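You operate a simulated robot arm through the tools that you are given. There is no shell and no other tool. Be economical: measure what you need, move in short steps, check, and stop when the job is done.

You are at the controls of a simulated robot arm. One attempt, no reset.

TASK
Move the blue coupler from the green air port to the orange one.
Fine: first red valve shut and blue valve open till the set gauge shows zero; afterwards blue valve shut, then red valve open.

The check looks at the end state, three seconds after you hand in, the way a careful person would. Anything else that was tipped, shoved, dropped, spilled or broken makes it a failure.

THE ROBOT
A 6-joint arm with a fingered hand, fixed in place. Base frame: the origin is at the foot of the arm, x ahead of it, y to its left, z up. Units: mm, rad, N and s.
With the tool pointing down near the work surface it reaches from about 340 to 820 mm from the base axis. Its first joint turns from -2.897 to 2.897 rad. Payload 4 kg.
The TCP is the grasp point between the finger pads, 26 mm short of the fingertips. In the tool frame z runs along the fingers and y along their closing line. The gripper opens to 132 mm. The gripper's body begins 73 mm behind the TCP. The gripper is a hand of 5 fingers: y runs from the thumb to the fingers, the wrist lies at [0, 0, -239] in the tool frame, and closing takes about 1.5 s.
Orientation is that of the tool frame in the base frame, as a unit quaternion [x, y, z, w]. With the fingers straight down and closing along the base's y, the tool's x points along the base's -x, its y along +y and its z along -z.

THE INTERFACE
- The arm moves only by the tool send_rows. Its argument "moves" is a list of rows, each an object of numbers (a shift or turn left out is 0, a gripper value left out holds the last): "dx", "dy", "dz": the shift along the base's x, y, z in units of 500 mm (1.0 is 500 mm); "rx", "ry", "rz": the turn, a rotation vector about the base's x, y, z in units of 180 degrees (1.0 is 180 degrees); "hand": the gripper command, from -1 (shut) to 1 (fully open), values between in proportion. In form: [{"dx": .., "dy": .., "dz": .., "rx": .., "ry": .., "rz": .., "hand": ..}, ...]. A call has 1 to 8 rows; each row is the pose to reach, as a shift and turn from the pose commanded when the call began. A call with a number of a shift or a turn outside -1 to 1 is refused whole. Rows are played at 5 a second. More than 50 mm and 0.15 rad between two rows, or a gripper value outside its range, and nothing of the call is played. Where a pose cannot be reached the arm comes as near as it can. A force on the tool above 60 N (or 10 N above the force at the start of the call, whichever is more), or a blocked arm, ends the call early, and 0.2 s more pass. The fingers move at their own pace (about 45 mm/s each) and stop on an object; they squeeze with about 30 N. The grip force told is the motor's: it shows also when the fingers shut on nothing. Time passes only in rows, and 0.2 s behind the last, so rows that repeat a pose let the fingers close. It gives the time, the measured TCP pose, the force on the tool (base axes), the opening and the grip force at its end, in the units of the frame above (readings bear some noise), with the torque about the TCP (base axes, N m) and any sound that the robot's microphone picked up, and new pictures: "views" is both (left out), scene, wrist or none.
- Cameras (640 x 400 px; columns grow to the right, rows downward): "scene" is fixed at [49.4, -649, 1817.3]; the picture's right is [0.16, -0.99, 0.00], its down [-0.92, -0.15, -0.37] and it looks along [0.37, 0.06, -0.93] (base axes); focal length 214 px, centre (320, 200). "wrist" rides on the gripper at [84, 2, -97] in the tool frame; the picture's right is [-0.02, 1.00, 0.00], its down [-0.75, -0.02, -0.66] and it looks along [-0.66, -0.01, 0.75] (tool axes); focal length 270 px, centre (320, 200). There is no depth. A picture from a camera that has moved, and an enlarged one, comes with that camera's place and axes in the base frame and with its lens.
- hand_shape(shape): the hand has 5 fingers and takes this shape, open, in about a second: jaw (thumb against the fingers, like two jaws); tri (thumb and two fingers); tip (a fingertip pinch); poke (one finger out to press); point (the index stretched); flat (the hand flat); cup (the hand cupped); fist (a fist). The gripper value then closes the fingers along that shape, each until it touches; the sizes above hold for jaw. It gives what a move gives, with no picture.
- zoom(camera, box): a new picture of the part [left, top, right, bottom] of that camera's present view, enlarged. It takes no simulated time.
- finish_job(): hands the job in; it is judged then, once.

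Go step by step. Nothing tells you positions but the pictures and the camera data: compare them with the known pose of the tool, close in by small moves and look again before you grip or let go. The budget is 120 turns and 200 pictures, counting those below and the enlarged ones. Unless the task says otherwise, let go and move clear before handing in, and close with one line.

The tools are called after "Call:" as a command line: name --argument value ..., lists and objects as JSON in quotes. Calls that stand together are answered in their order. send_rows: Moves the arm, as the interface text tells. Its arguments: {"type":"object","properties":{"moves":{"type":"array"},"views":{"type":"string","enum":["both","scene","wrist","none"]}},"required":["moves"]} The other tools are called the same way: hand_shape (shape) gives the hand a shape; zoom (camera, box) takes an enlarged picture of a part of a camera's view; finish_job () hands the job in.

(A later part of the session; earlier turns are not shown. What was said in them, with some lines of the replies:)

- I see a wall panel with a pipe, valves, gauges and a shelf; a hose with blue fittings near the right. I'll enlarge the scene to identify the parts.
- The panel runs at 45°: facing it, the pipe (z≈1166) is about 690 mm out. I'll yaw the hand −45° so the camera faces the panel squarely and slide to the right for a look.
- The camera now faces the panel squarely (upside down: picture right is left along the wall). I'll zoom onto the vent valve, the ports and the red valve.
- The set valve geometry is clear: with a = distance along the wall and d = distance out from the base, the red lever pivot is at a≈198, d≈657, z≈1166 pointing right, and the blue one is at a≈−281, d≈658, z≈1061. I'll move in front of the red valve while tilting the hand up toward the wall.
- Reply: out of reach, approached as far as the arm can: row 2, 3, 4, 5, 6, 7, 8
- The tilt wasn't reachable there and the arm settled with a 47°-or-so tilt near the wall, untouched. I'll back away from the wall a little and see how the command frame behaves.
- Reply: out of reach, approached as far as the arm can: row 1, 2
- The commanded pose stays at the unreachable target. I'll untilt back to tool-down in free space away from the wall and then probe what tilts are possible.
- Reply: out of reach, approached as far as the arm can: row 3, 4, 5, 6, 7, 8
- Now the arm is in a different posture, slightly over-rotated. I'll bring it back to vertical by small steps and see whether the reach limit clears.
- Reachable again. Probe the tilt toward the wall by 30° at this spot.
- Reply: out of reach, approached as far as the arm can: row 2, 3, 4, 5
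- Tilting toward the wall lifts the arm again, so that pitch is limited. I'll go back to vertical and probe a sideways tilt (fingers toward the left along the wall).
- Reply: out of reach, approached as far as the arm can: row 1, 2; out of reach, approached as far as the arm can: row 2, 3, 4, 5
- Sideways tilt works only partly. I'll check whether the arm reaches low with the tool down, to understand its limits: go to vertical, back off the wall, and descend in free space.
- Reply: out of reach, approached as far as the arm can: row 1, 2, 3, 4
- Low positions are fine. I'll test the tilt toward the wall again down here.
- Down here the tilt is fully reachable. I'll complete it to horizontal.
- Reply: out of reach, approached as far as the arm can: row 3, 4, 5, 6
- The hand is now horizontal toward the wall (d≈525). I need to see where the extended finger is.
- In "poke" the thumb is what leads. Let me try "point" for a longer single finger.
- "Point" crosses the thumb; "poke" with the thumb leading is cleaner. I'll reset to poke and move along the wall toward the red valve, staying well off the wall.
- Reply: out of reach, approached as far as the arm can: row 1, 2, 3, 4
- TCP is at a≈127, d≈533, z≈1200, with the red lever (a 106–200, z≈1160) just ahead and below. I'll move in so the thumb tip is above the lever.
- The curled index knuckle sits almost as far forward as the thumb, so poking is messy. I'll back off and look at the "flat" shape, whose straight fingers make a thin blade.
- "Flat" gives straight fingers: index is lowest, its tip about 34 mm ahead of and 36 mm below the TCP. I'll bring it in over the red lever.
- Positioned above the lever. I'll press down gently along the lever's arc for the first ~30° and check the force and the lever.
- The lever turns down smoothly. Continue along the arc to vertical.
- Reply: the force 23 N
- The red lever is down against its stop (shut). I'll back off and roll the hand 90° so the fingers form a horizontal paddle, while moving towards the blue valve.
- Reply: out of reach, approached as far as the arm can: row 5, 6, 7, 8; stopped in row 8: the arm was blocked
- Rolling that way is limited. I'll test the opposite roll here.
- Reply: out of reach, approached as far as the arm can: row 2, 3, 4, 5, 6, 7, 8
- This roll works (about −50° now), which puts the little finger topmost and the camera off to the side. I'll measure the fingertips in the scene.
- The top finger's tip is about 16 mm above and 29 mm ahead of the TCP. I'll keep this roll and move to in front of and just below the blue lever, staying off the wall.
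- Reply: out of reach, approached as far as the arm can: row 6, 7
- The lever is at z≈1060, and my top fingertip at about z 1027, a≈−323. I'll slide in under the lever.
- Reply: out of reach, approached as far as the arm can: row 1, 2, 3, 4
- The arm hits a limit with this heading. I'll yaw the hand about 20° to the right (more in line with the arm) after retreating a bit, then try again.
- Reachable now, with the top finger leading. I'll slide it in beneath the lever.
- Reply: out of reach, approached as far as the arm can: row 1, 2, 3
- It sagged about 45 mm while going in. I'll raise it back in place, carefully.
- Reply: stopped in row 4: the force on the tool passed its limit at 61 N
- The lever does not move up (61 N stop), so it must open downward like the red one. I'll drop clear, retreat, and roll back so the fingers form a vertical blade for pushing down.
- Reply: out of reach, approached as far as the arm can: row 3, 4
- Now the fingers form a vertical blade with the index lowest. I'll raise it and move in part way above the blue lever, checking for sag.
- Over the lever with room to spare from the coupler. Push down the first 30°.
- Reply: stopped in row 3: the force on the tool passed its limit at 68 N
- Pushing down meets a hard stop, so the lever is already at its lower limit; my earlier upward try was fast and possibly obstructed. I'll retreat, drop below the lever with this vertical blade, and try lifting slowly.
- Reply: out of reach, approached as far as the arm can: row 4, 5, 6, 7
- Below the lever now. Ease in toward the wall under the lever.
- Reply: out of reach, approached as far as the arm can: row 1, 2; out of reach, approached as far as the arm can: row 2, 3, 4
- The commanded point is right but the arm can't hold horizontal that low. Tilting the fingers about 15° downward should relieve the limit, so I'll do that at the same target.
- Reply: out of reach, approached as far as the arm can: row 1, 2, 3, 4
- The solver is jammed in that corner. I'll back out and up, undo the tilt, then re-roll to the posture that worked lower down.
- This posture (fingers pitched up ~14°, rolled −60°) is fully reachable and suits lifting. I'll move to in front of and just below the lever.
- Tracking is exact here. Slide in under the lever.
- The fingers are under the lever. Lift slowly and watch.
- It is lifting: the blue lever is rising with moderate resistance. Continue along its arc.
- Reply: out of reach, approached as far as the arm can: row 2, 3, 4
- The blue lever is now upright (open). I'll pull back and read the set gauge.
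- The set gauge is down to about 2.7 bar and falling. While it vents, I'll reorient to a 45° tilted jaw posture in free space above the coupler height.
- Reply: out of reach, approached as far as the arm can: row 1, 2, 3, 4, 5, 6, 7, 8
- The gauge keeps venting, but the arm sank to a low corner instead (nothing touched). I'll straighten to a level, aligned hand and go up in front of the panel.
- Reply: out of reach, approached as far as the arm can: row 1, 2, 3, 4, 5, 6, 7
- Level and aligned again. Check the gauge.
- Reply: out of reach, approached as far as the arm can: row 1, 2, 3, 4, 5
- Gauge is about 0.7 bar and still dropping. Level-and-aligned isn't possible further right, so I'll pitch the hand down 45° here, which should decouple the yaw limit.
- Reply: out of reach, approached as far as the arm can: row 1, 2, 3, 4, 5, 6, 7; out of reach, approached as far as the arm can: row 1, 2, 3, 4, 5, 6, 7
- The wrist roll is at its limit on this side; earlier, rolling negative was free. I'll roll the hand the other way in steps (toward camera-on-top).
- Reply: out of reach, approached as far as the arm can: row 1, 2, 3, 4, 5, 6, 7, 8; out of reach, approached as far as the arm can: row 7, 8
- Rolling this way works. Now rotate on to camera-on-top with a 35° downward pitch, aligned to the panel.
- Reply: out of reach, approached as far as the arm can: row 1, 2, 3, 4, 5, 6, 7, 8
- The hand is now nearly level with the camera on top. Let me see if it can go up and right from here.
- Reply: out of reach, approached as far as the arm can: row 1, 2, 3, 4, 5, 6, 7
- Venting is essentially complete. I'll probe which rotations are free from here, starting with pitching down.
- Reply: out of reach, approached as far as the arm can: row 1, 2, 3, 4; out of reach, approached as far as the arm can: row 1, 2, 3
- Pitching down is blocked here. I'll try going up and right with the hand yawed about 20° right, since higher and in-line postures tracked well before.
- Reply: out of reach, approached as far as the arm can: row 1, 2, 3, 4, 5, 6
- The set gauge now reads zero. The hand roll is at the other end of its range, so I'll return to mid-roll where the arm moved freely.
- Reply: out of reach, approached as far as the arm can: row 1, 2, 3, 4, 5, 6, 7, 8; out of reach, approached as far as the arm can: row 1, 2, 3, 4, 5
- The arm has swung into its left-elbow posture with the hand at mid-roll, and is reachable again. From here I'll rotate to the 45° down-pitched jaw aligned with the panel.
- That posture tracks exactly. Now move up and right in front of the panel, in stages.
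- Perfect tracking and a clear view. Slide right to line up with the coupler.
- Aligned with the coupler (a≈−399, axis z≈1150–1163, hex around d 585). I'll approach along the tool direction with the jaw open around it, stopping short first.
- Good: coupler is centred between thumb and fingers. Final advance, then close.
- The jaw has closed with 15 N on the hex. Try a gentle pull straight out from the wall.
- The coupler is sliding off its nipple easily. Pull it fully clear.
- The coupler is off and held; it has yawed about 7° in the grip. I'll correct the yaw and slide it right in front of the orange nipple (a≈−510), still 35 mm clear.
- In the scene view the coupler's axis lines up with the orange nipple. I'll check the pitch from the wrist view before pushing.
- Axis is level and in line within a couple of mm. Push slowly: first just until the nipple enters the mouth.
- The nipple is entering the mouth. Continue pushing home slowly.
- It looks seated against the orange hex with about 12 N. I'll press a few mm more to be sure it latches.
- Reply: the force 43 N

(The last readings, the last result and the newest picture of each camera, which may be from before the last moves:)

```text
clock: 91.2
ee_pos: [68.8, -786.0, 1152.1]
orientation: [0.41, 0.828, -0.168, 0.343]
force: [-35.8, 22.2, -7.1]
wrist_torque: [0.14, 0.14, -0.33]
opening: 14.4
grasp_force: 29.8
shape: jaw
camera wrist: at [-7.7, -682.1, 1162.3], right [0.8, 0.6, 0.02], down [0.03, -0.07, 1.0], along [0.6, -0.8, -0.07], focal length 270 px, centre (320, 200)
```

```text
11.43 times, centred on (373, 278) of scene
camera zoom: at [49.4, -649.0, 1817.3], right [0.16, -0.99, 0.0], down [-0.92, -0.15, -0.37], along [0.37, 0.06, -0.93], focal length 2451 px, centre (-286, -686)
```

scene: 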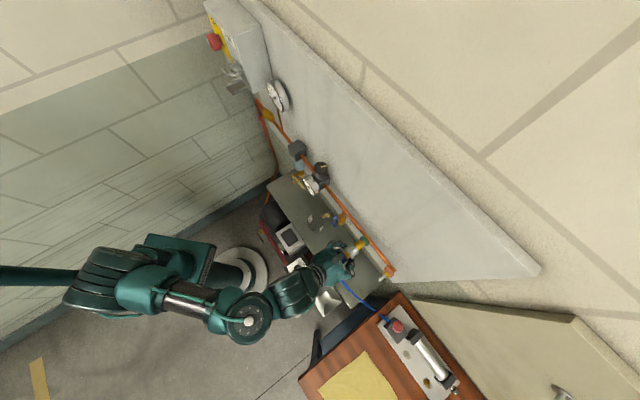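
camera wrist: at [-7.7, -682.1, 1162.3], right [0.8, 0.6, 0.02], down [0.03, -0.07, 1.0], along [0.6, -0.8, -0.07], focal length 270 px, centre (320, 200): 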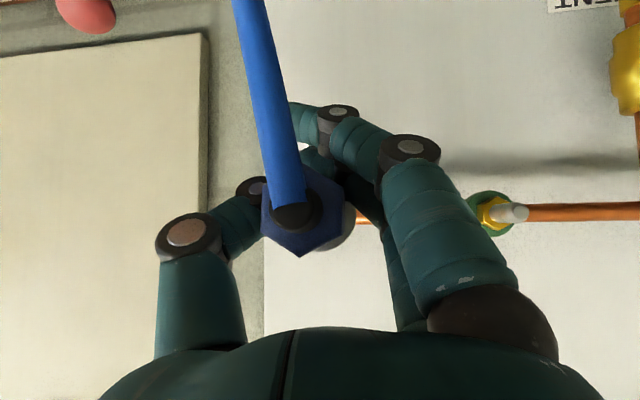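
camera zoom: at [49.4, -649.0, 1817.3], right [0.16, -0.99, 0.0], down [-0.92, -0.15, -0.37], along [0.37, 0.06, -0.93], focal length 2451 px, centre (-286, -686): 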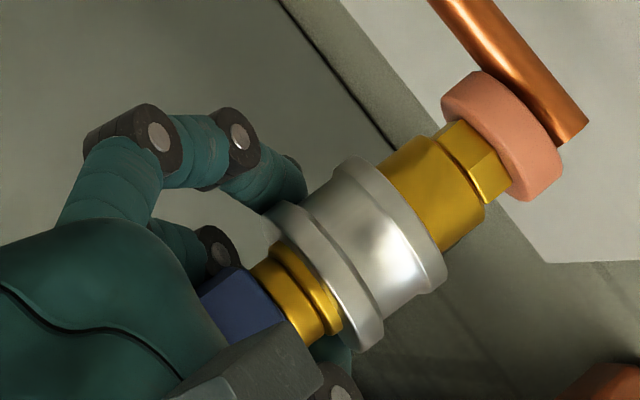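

It is bottomed against the orange port. I'll relax the push and open the hand, then check it stays.

Call:
send_rows --moves '[{"hand": -1, "dx": -0.005, "dy": 0.005}, {"hand": -1, "dx": -0.009, "dy": 0.009}, {"hand": -0.5, "dx": -0.009, "dy": 0.009}, {"hand": 0, "dx": -0.009, "dy": 0.009}, {"hand": 0.5, "dx": -0.009, "dy": 0.009}, {"hand": 1, "dx": -0.009, "dy": 0.009}, {"hand": 1, "dx": -0.009, "dy": 0.009}, {"hand": 1, "dx": -0.009, "dy": 0.009}]' --views "wrist"

Call:
zoom --camera "scene" --box '[335, 245, 415, 295]'

```text
clock: 93.0
ee_pos: [69.2, -782.3, 1153.2]
orientation: [0.408, 0.829, -0.167, 0.344]
force: [-0.7, 0.3, -0.6]
wrist_torque: [0.0, -0.01, -0.01]
opening: 119.1
grasp_force: 0.1
shape: jaw
camera wrist: at [-8.9, -678.4, 1162.9], right [0.8, 0.6, 0.02], down [0.03, -0.06, 1.0], along [0.6, -0.8, -0.07], focal length 270 px, centre (320, 200)
```

wrist: 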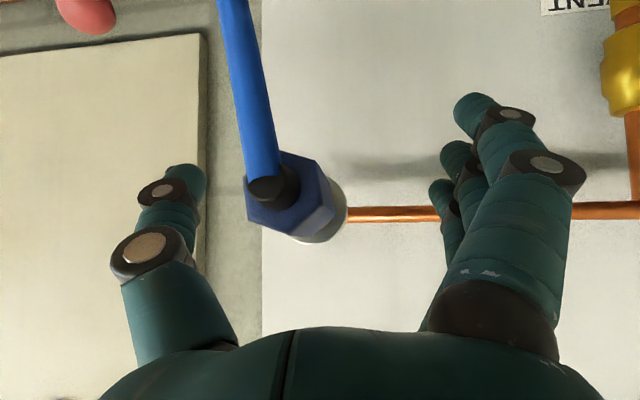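

```text
8.00 times, centred on (375, 270) of scene
camera zoom: at [49.4, -649.0, 1817.3], right [0.16, -0.99, 0.0], down [-0.92, -0.15, -0.37], along [0.37, 0.06, -0.93], focal length 1716 px, centre (-120, -360)
```

zoom: 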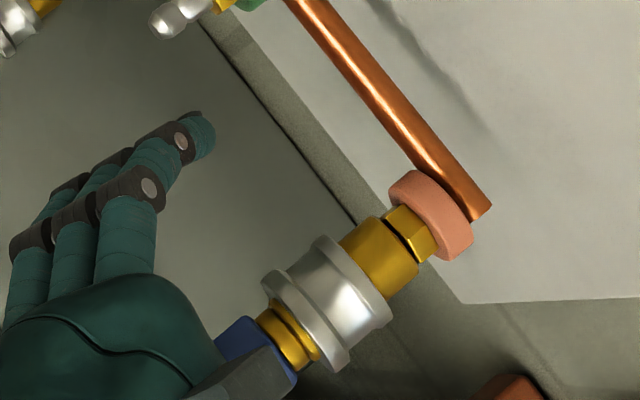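

The coupler stays seated on the orange port. Back the hand out, straighten the yaw, and switch to the flat hand for closing the blue valve.

Call:
send_rows --moves '[{"dx": -0.03, "dy": 0.03, "dz": 0.042}, {"dx": -0.06, "dy": 0.06, "dz": 0.084}, {"dx": -0.1, "dy": 0.1, "dz": 0.1}, {"dx": -0.11, "dy": 0.13, "dz": 0.1, "rz": 0.01}, {"dx": -0.06, "dy": 0.18, "dz": 0.1, "rz": 0.02}, {"dx": -0.01, "dy": 0.23, "dz": 0.09, "rz": 0.03}, {"dx": 0.05, "dy": 0.29, "dz": 0.07, "rz": 0.04}, {"dx": 0.11, "dy": 0.35, "dz": 0.05, "rz": 0.04}]' --views "none"

Call:
hand_shape --shape "flat"

Call:
send_rows --moves '[{"dx": 0.07, "dy": 0.06}, {"dx": 0.14, "dy": 0.12}, {"dx": 0.21, "dy": 0.17}, {"dx": 0.24, "dy": 0.18}, {"dx": 0.24, "dy": 0.18}]'

```text
clock: 94.8
ee_pos: [123.5, -605.3, 1179.0]
orientation: [0.356, 0.853, -0.146, 0.353]
force: [0.1, -0.1, -0.8]
wrist_torque: [0.0, -0.01, -0.02]
opening: 131.8
grasp_force: 0.0
shape: jaw
```

```text
clock: 95.7
ee_pos: [123.7, -607.4, 1179.6]
orientation: [0.355, 0.853, -0.145, 0.353]
force: [0.3, 0.2, 0.2]
wrist_torque: [0.02, 0.04, 0.03]
opening: 126.2
grasp_force: 0.0
shape: flat
```

```text
clock: 96.9
ee_pos: [243.5, -515.4, 1178.0]
orientation: [0.356, 0.853, -0.146, 0.353]
force: [0.7, -0.4, 0.6]
wrist_torque: [0.01, -0.02, -0.04]
opening: 126.3
grasp_force: 0.1
shape: flat
camera wrist: at [153.9, -423.3, 1187.8], right [0.72, 0.7, 0.02], down [0.04, -0.06, 1.0], along [0.69, -0.72, -0.07], focal length 270 px, centre (320, 200)
```

scene: 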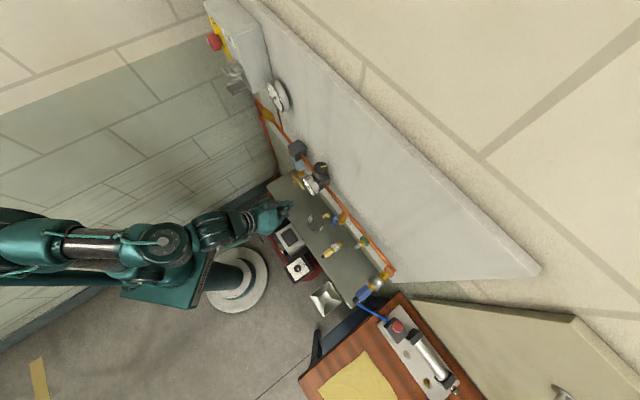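
wrist: 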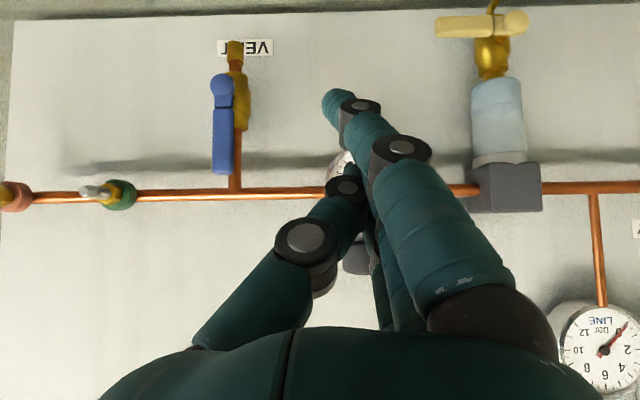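

The blue lever stands upright at a≈−281. I'll position the blade to its left and lower, then enter.

Call:
send_rows --moves '[{"dx": -0.041, "dy": -0.041, "dz": -0.05}, {"dx": -0.082, "dy": -0.082, "dz": -0.102}, {"dx": -0.042, "dy": -0.122, "dz": -0.102}, {"dx": -0.002, "dy": -0.162, "dz": -0.102}, {"dx": 0.038, "dy": -0.202, "dz": -0.102}, {"dx": 0.038, "dy": -0.202, "dz": -0.102}]' --views "wrist"

Call:
zoom --camera "scene" --box '[310, 205, 374, 245]'

```text
clock: 98.3
ee_pos: [264.7, -617.8, 1127.7]
orientation: [0.354, 0.853, -0.145, 0.354]
force: [-0.3, 0.3, -0.1]
wrist_torque: [-0.01, -0.02, 0.0]
opening: 126.1
grasp_force: 0.0
shape: flat
camera wrist: at [173.2, -524.8, 1136.2], right [0.72, 0.7, 0.02], down [0.04, -0.06, 1.0], along [0.69, -0.72, -0.07], focal length 270 px, centre (320, 200)
```

wrist: 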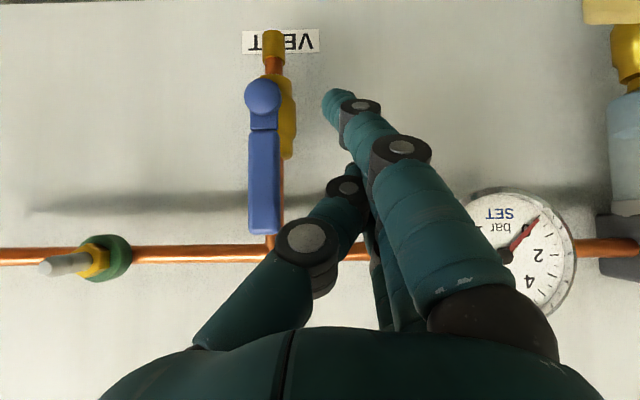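

```text
10.00 times, centred on (342, 225) of scene
camera zoom: at [49.4, -649.0, 1817.3], right [0.16, -0.99, 0.0], down [-0.92, -0.15, -0.37], along [0.37, 0.06, -0.93], focal length 2145 px, centre (100, -50)
```

zoom: 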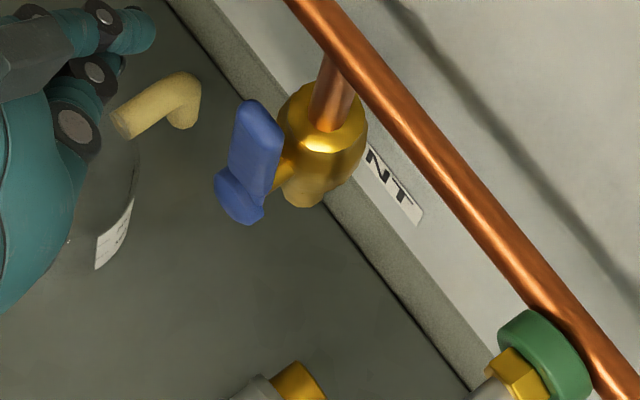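

The longest fingertip is level with the lever plane, left of it. Sweep right to tip the lever over, first to about 60°.

Call:
send_rows --moves '[{"dx": -0.02, "dy": -0.037}, {"dx": -0.045, "dy": -0.062}, {"dx": -0.066, "dy": -0.083, "dz": 0.002}, {"dx": -0.088, "dy": -0.105, "dz": 0.004}, {"dx": -0.107, "dy": -0.124, "dz": -0.008}, {"dx": -0.125, "dy": -0.142, "dz": -0.024}, {"dx": -0.125, "dy": -0.142, "dz": -0.024}]' --views "wrist"

Call:
zoom --camera "scene" --box '[310, 205, 374, 245]'

```text
clock: 99.9
ee_pos: [200.6, -688.6, 1114.8]
orientation: [0.355, 0.853, -0.147, 0.354]
force: [0.1, 0.4, -0.1]
wrist_torque: [0.0, -0.04, -0.03]
opening: 126.0
grasp_force: 0.0
shape: flat
camera wrist: at [110.2, -596.5, 1124.9], right [0.72, 0.69, 0.02], down [0.04, -0.06, 1.0], along [0.69, -0.72, -0.07], focal length 270 px, centre (320, 200)
```

wrist: 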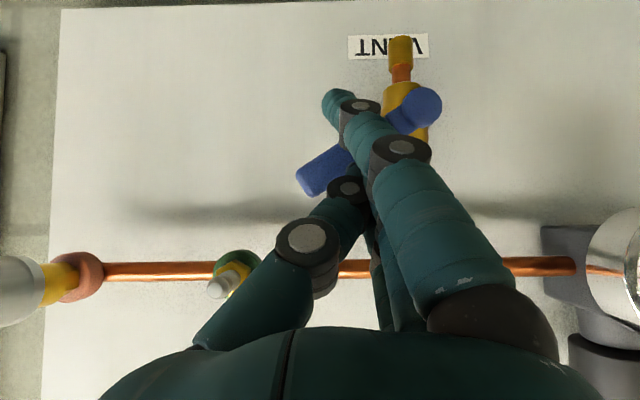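

```text
10.00 times, centred on (342, 225) of scene
camera zoom: at [49.4, -649.0, 1817.3], right [0.16, -0.99, 0.0], down [-0.92, -0.15, -0.37], along [0.37, 0.06, -0.93], focal length 2145 px, centre (100, -50)
```

zoom: 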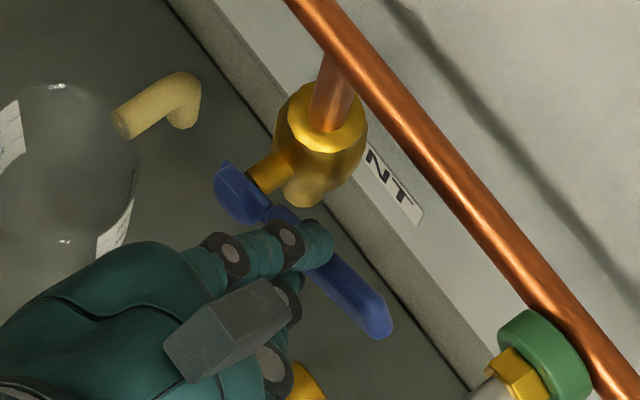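

Lever is about 60° over. Push the rest of the way down to its horizontal stop.

Call:
send_rows --moves '[{"dx": -0.008, "dy": -0.008, "dz": -0.018}, {"dx": -0.013, "dy": -0.013, "dz": -0.034}, {"dx": -0.017, "dy": -0.017, "dz": -0.048}, {"dx": -0.018, "dy": -0.018, "dz": -0.058}]' --views "wrist"

Call:
zoom --camera "scene" --box '[310, 205, 374, 245]'

```text
clock: 100.9
ee_pos: [191.9, -697.2, 1090.4]
orientation: [0.353, 0.852, -0.148, 0.356]
force: [-3.0, 2.8, 25.1]
wrist_torque: [0.05, -1.01, 0.17]
opening: 126.1
grasp_force: 0.1
shape: flat
camera wrist: at [101.8, -604.8, 1099.2], right [0.72, 0.7, 0.01], down [0.03, -0.05, 1.0], along [0.69, -0.72, -0.06], focal length 270 px, centre (320, 200)
```

wrist: 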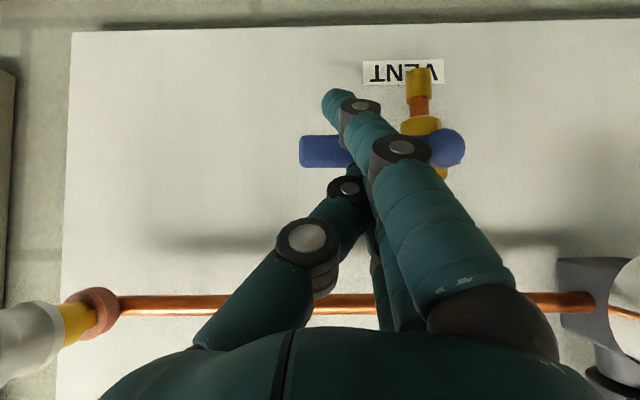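

```text
10.00 times, centred on (342, 225) of scene
camera zoom: at [49.4, -649.0, 1817.3], right [0.16, -0.99, 0.0], down [-0.92, -0.15, -0.37], along [0.37, 0.06, -0.93], focal length 2145 px, centre (100, -50)
```

zoom: 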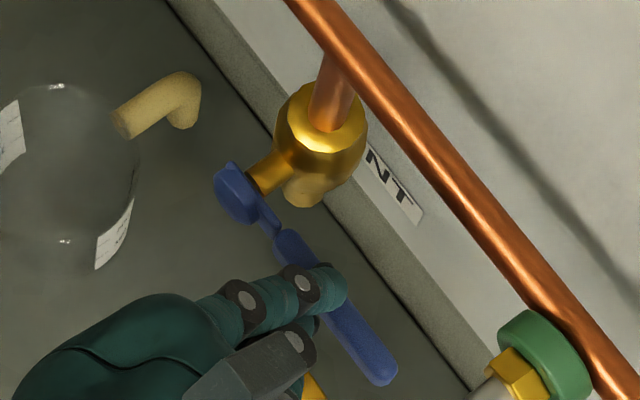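

Blue is shut against its stop. Retreat and travel left toward the red valve.

Call:
send_rows --moves '[{"dz": 0.03}, {"dz": 0.06, "dx": -0.05, "dy": 0.05}, {"dz": 0.08, "dx": -0.1, "dy": 0.1}, {"dz": 0.1, "dx": -0.13, "dy": 0.15}, {"dz": 0.1, "dx": -0.08, "dy": 0.2}, {"dz": 0.1, "dx": -0.01, "dy": 0.26}, {"dz": 0.1, "dx": 0.06, "dy": 0.32}, {"dz": 0.1, "dx": 0.12, "dy": 0.38}]' --views "none"

Call:
send_rows --moves '[{"dx": 0.06, "dy": 0.06}, {"dx": 0.125, "dy": 0.125}, {"dx": 0.185, "dy": 0.185, "rx": -0.0295, "ry": -0.0295}, {"dx": 0.24, "dy": 0.24, "rx": -0.059, "ry": -0.059}, {"dx": 0.29, "dy": 0.28, "rx": -0.0885, "ry": -0.0885}, {"dx": 0.33, "dy": 0.31, "rx": -0.118, "ry": -0.118}, {"dx": 0.35, "dy": 0.32, "rx": -0.1475, "ry": -0.1475}, {"dx": 0.36, "dy": 0.33, "rx": -0.177, "ry": -0.177}]'

```text
clock: 102.7
ee_pos: [251.9, -505.5, 1136.6]
orientation: [0.355, 0.853, -0.145, 0.353]
force: [0.0, -0.5, -1.1]
wrist_torque: [-0.04, 0.06, -0.04]
opening: 126.1
grasp_force: 0.1
shape: flat
```

```text
clock: 104.5
ee_pos: [432.5, -341.2, 1136.5]
orientation: [0.271, 0.653, -0.269, 0.654]
force: [0.8, 0.6, 0.6]
wrist_torque: [0.03, 0.02, 0.02]
opening: 126.0
grasp_force: 0.0
shape: flat
camera wrist: at [364.3, -271.2, 1052.5], right [0.71, 0.71, 0.02], down [-0.48, 0.45, 0.75], along [0.52, -0.54, 0.66], focal length 270 px, centre (320, 200)
```

scene: 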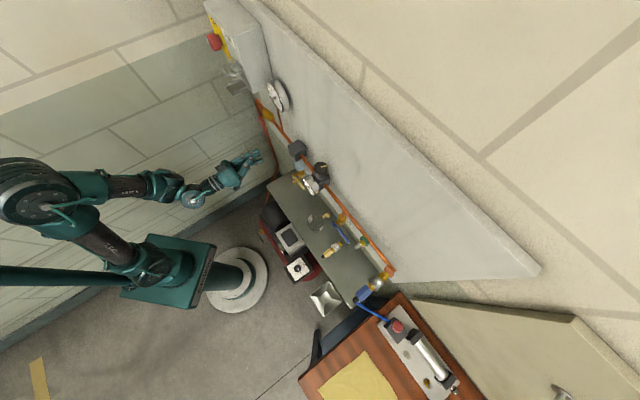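
wrist: 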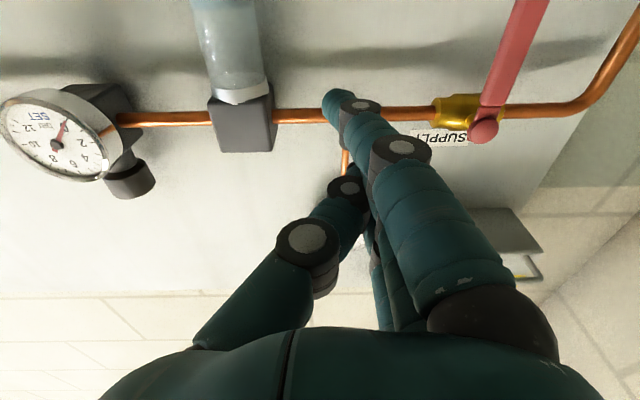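

Level again and tracking well. Measure the top fingertip.

Call:
zoom --camera "scene" --box '[210, 130, 290, 180]'

```text
8.00 times, centred on (250, 155) of scene
camera zoom: at [49.4, -649.0, 1817.3], right [0.16, -0.99, 0.0], down [-0.92, -0.15, -0.37], along [0.37, 0.06, -0.93], focal length 1716 px, centre (880, 560)
```

zoom: 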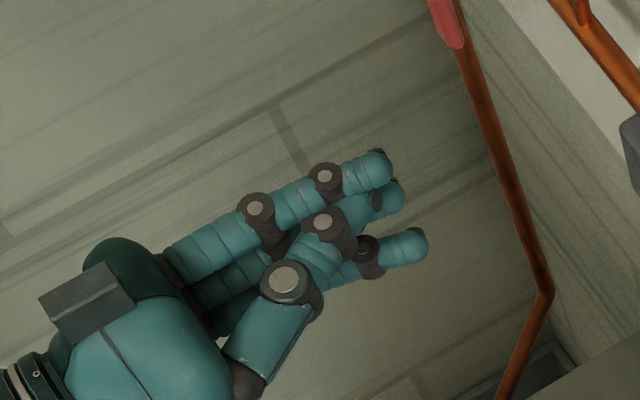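

Now position the blade to the left of the hanging red lever and enter.

Call:
send_rows --moves '[{"dx": 0.053, "dy": 0.053, "dz": -0.022}, {"dx": 0.106, "dy": 0.106, "dz": -0.045}, {"dx": 0.159, "dy": 0.159, "dz": -0.067}, {"dx": 0.2112, "dy": 0.2112, "dz": -0.089}, {"dx": 0.25, "dy": 0.17, "dz": -0.089}, {"dx": 0.27, "dy": 0.15, "dz": -0.089}, {"dx": 0.27, "dy": 0.15, "dz": -0.089}]' --views "wrist"

Call:
zoom --camera "scene" --box '[232, 100, 296, 140]'

```text
clock: 106.1
ee_pos: [567.3, -266.8, 1092.1]
orientation: [0.272, 0.653, -0.27, 0.654]
force: [0.4, -0.5, 0.3]
wrist_torque: [-0.01, 0.0, -0.03]
opening: 126.1
grasp_force: 0.1
shape: flat
camera wrist: at [498.4, -196.7, 1008.3], right [0.71, 0.71, 0.02], down [-0.48, 0.45, 0.75], along [0.52, -0.54, 0.66], focal length 270 px, centre (320, 200)
```

wrist: 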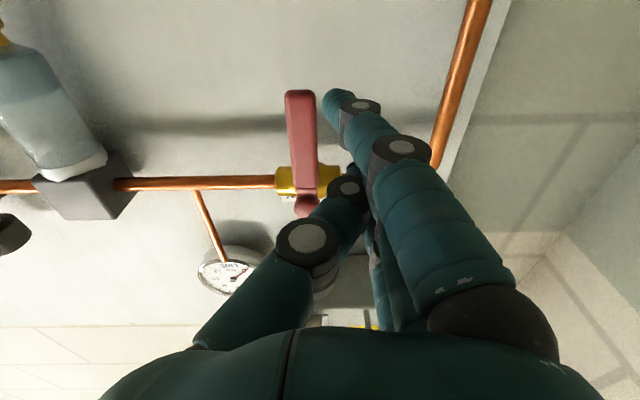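

```text
10.00 times, centred on (264, 120) of scene
camera zoom: at [49.4, -649.0, 1817.3], right [0.16, -0.99, 0.0], down [-0.92, -0.15, -0.37], along [0.37, 0.06, -0.93], focal length 2145 px, centre (880, 1000)
```

zoom: 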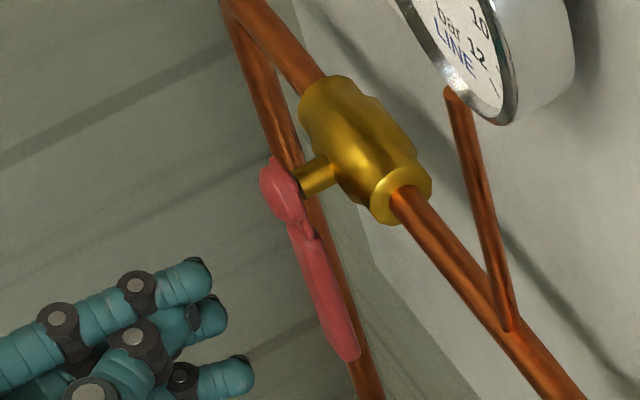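

Call:
send_rows --moves '[{"dx": 0.0085, "dy": 0.0085}, {"dx": 0.037, "dy": -0.02}, {"dx": 0.065, "dy": -0.048}, {"dx": 0.065, "dy": -0.048}]' --views "wrist"

Call:
zoom --camera "scene" --box '[232, 100, 296, 140]'

```text
clock: 107.1
ee_pos: [599.0, -292.7, 1090.8]
orientation: [0.271, 0.653, -0.269, 0.654]
force: [-0.2, -0.4, 0.6]
wrist_torque: [-0.04, 0.01, -0.02]
opening: 126.0
grasp_force: 0.1
shape: flat
camera wrist: at [531.0, -220.9, 1008.2], right [0.71, 0.71, 0.02], down [-0.48, 0.45, 0.75], along [0.52, -0.54, 0.66], focal length 270 px, centre (320, 200)
```

wrist: 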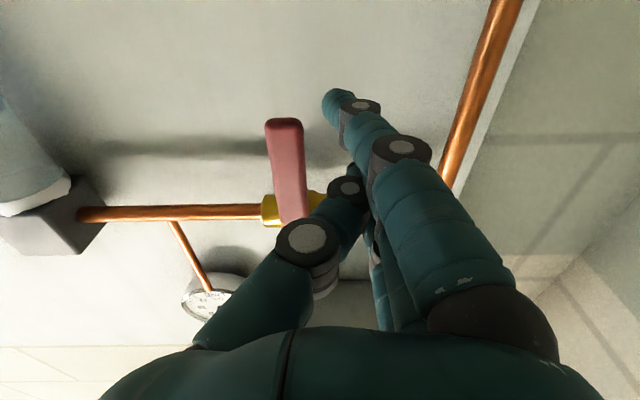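

```text
10.00 times, centred on (264, 120) of scene
camera zoom: at [49.4, -649.0, 1817.3], right [0.16, -0.99, 0.0], down [-0.92, -0.15, -0.37], along [0.37, 0.06, -0.93], focal length 2145 px, centre (880, 1000)
```

zoom: 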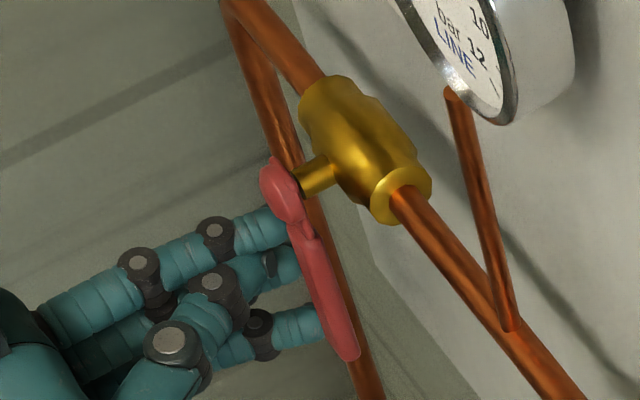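

The blade is just left of the red lever. Sweep right and up along its arc.

Call:
send_rows --moves '[{"dx": -0.0235, "dy": -0.0235}, {"dx": -0.0447, "dy": -0.0447}, {"dx": -0.063, "dy": -0.063}, {"dx": -0.0786, "dy": -0.0786, "dz": 0.002}, {"dx": -0.0984, "dy": -0.0984, "dz": 0.014}, {"dx": -0.1154, "dy": -0.1154, "dz": 0.028}]' --views "wrist"

Call:
zoom --camera "scene" --box '[232, 100, 296, 140]'

```text
clock: 108.5
ee_pos: [541.3, -350.1, 1105.9]
orientation: [0.272, 0.653, -0.27, 0.654]
force: [0.1, 0.1, -0.9]
wrist_torque: [0.01, 0.03, 0.06]
opening: 126.2
grasp_force: 0.2
shape: flat
camera wrist: at [473.2, -279.4, 1021.9], right [0.71, 0.71, 0.02], down [-0.48, 0.45, 0.75], along [0.52, -0.54, 0.66], focal length 270 px, centre (320, 200)
```

wrist: 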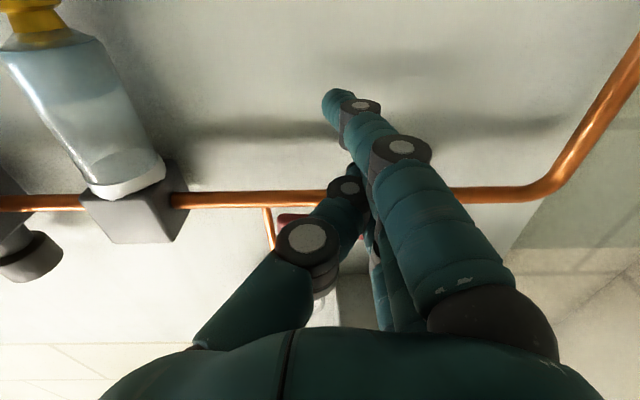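

```text
10.00 times, centred on (264, 120) of scene
camera zoom: at [49.4, -649.0, 1817.3], right [0.16, -0.99, 0.0], down [-0.92, -0.15, -0.37], along [0.37, 0.06, -0.93], focal length 2145 px, centre (880, 1000)
```

zoom: 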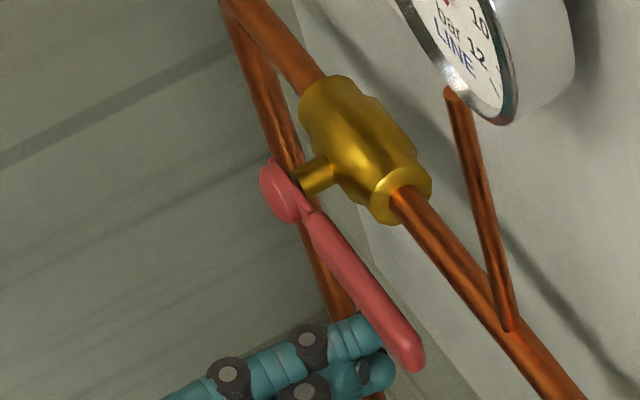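

The lever is nearly horizontal. Lift a little more to bring it to its stop.

Call:
send_rows --moves '[{"dx": -0.004, "dy": -0.004, "dz": 0.016}, {"dx": -0.008, "dy": -0.008, "dz": 0.03}, {"dx": -0.012, "dy": -0.012, "dz": 0.042}, {"dx": -0.014, "dy": -0.014, "dz": 0.052}]' --views "none"

Call:
zoom --camera "scene" --box '[232, 100, 296, 140]'

```text
clock: 109.2
ee_pos: [536.0, -352.1, 1111.8]
orientation: [0.275, 0.662, -0.268, 0.644]
force: [2.2, 1.9, -10.7]
wrist_torque: [0.01, 0.39, 0.1]
opening: 126.2
grasp_force: 0.1
shape: flat
stopped in row 3: the force on the tool passed its limit at 68 N (the readings are from after the stop); the commanded pose is now the measured one
```

```text
10.00 times, centred on (264, 120) of scene
camera zoom: at [49.4, -649.0, 1817.3], right [0.16, -0.99, 0.0], down [-0.92, -0.15, -0.37], along [0.37, 0.06, -0.93], focal length 2145 px, centre (880, 1000)
```

zoom: 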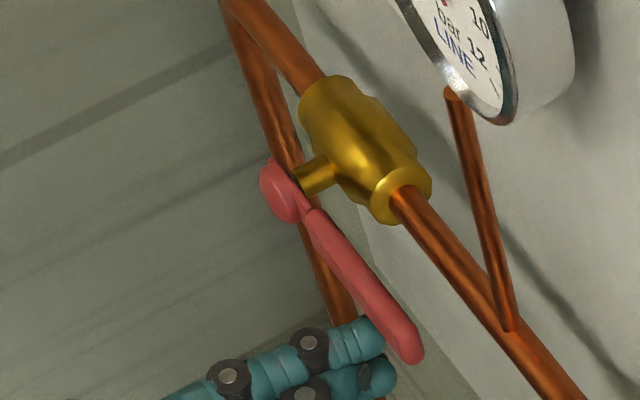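

Red is against its open stop. Drop clear, retreat, and inspect everything.

Call:
send_rows --moves '[{"dz": -0.025}, {"dz": -0.025, "dx": -0.05, "dy": 0.05}, {"dz": -0.025, "dx": -0.1, "dy": 0.1}, {"dz": -0.025, "dx": -0.15, "dy": 0.15}, {"dz": -0.025, "dx": -0.2, "dy": 0.15}, {"dz": -0.025, "dx": -0.26, "dy": 0.09}, {"dz": -0.025, "dx": -0.32, "dy": 0.03}, {"dz": -0.025, "dx": -0.32, "dy": 0.03}]'

Call:
zoom --camera "scene" --box '[232, 90, 296, 150]'

Call:
zoom --camera "scene" --box '[310, 200, 410, 320]'

Call:
zoom --camera "wrist" --box '[0, 0, 640, 400]'

```text
clock: 111.0
ee_pos: [403.4, -366.1, 1121.4]
orientation: [0.274, 0.661, -0.267, 0.645]
force: [-0.7, -0.2, 0.1]
wrist_torque: [0.01, 0.0, 0.02]
opening: 126.3
grasp_force: 0.0
shape: flat
out of reach, approached as far as the arm can: row 4, 5, 6, 7, 8
camera wrist: at [333.6, -295.3, 1040.3], right [0.71, 0.71, 0.02], down [-0.46, 0.44, 0.77], along [0.53, -0.55, 0.64], focal length 270 px, centre (320, 200)
```

scene: 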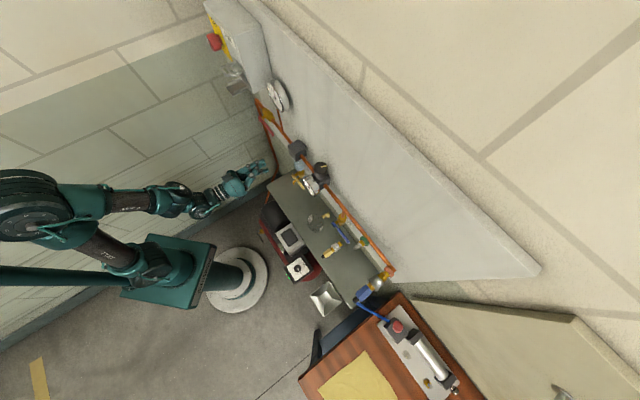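
wrist: 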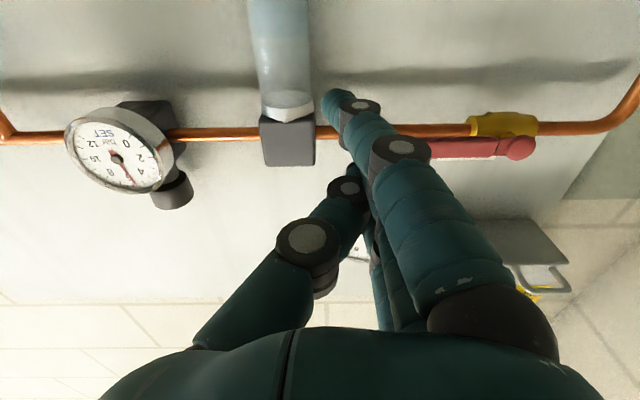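

```text
6.67 times, centred on (264, 120) of scene
camera zoom: at [49.4, -649.0, 1817.3], right [0.16, -0.99, 0.0], down [-0.92, -0.15, -0.37], along [0.37, 0.06, -0.93], focal length 1430 px, centre (693, 733)
```

zoom: 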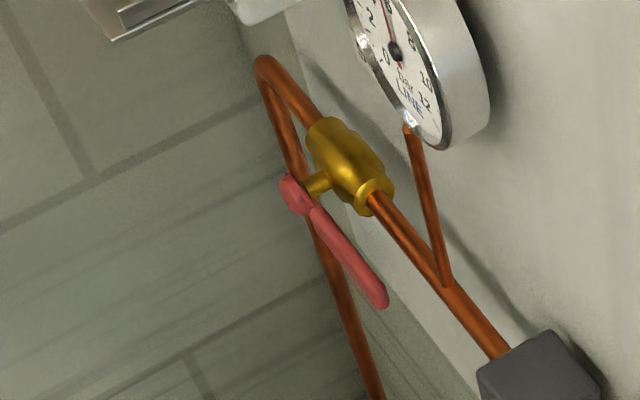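

```text
3.33 times, centred on (360, 260) of scene
camera zoom: at [49.4, -649.0, 1817.3], right [0.16, -0.99, 0.0], down [-0.92, -0.15, -0.37], along [0.37, 0.06, -0.93], focal length 715 px, centre (187, 0)
```

zoom: 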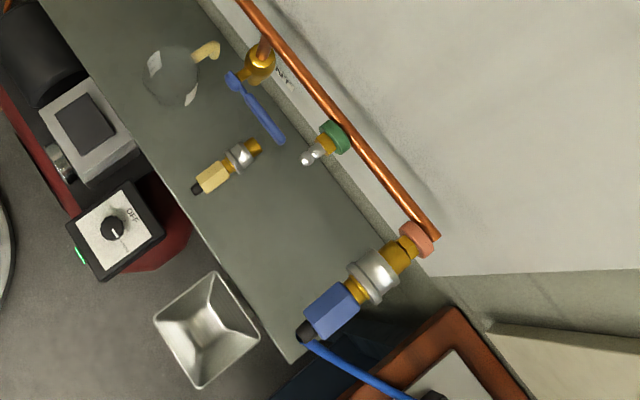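

```text
1.00 times, centred on (320, 200) of wrist (not enlarged: the box is as wide or as high as the picture)
camera zoom: at [333.6, -295.3, 1040.3], right [0.71, 0.71, 0.02], down [-0.46, 0.44, 0.77], along [0.53, -0.55, 0.64], focal length 270 px, centre (320, 200)
```

zoom: 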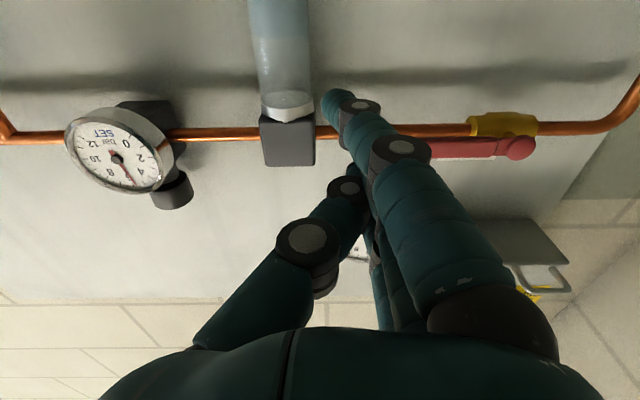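

The red lever is along the pipe (open), the blue lever is shut, and the coupler is on orange, with the set gauge climbing back. I'll wait a moment and check that pressure holds.

Call:
send_rows --moves '[{"dz": 0}, {"dz": 0}, {"dz": 0}, {"dz": 0}, {"dz": 0}, {"dz": 0}, {"dz": 0}, {"dz": 0}]' --views "none"

Call:
zoom --camera "wrist" --box '[40, 90, 200, 220]'

Call:
zoom --camera "scene" --box '[335, 245, 415, 295]'

```text
clock: 112.8
ee_pos: [403.0, -366.3, 1121.9]
orientation: [0.274, 0.66, -0.269, 0.645]
force: [0.3, 0.3, -0.3]
wrist_torque: [0.0, 0.0, -0.03]
opening: 126.2
grasp_force: 0.1
shape: flat
```

```text
3.08 times, centred on (120, 155) of wrist
camera zoom: at [334.0, -295.1, 1039.9], right [0.71, 0.71, 0.02], down [-0.46, 0.44, 0.77], along [0.53, -0.55, 0.64], focal length 832 px, centre (935, 338)
```

zoom: 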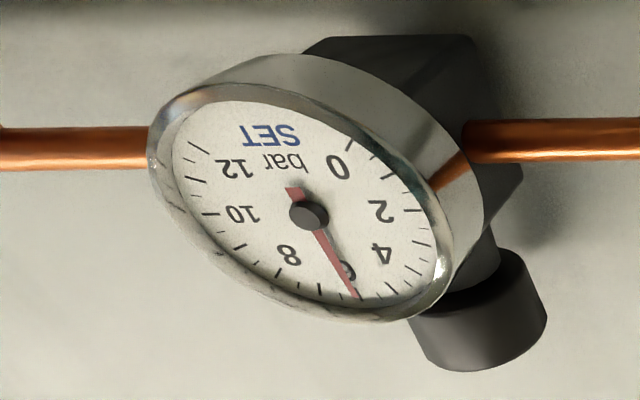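

```text
8.00 times, centred on (375, 270) of scene
camera zoom: at [49.4, -649.0, 1817.3], right [0.16, -0.99, 0.0], down [-0.92, -0.15, -0.37], along [0.37, 0.06, -0.93], focal length 1716 px, centre (-120, -360)
```

zoom: 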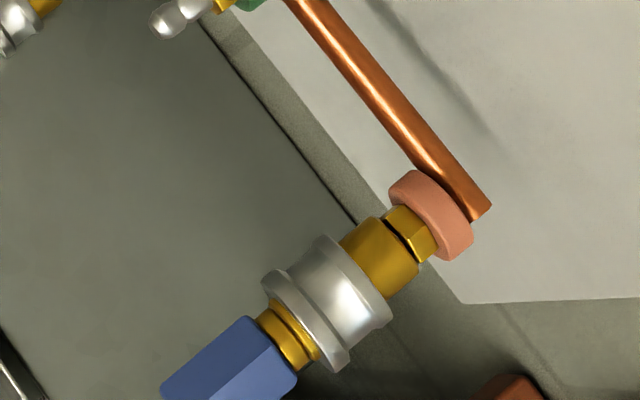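

The set gauge is back at about 6 bar. The coupler sits firmly on the orange port, both valves are in their end positions, and the hand is clear, so I'm handing in.

Call:
finish_job

```text
The job is handed in.
```

The blue coupler is now on the orange air port. I shut red and vented through blue until the set gauge read zero before moving it. Then I shut blue and opened red, and the set gauge came back to about 6 bar.
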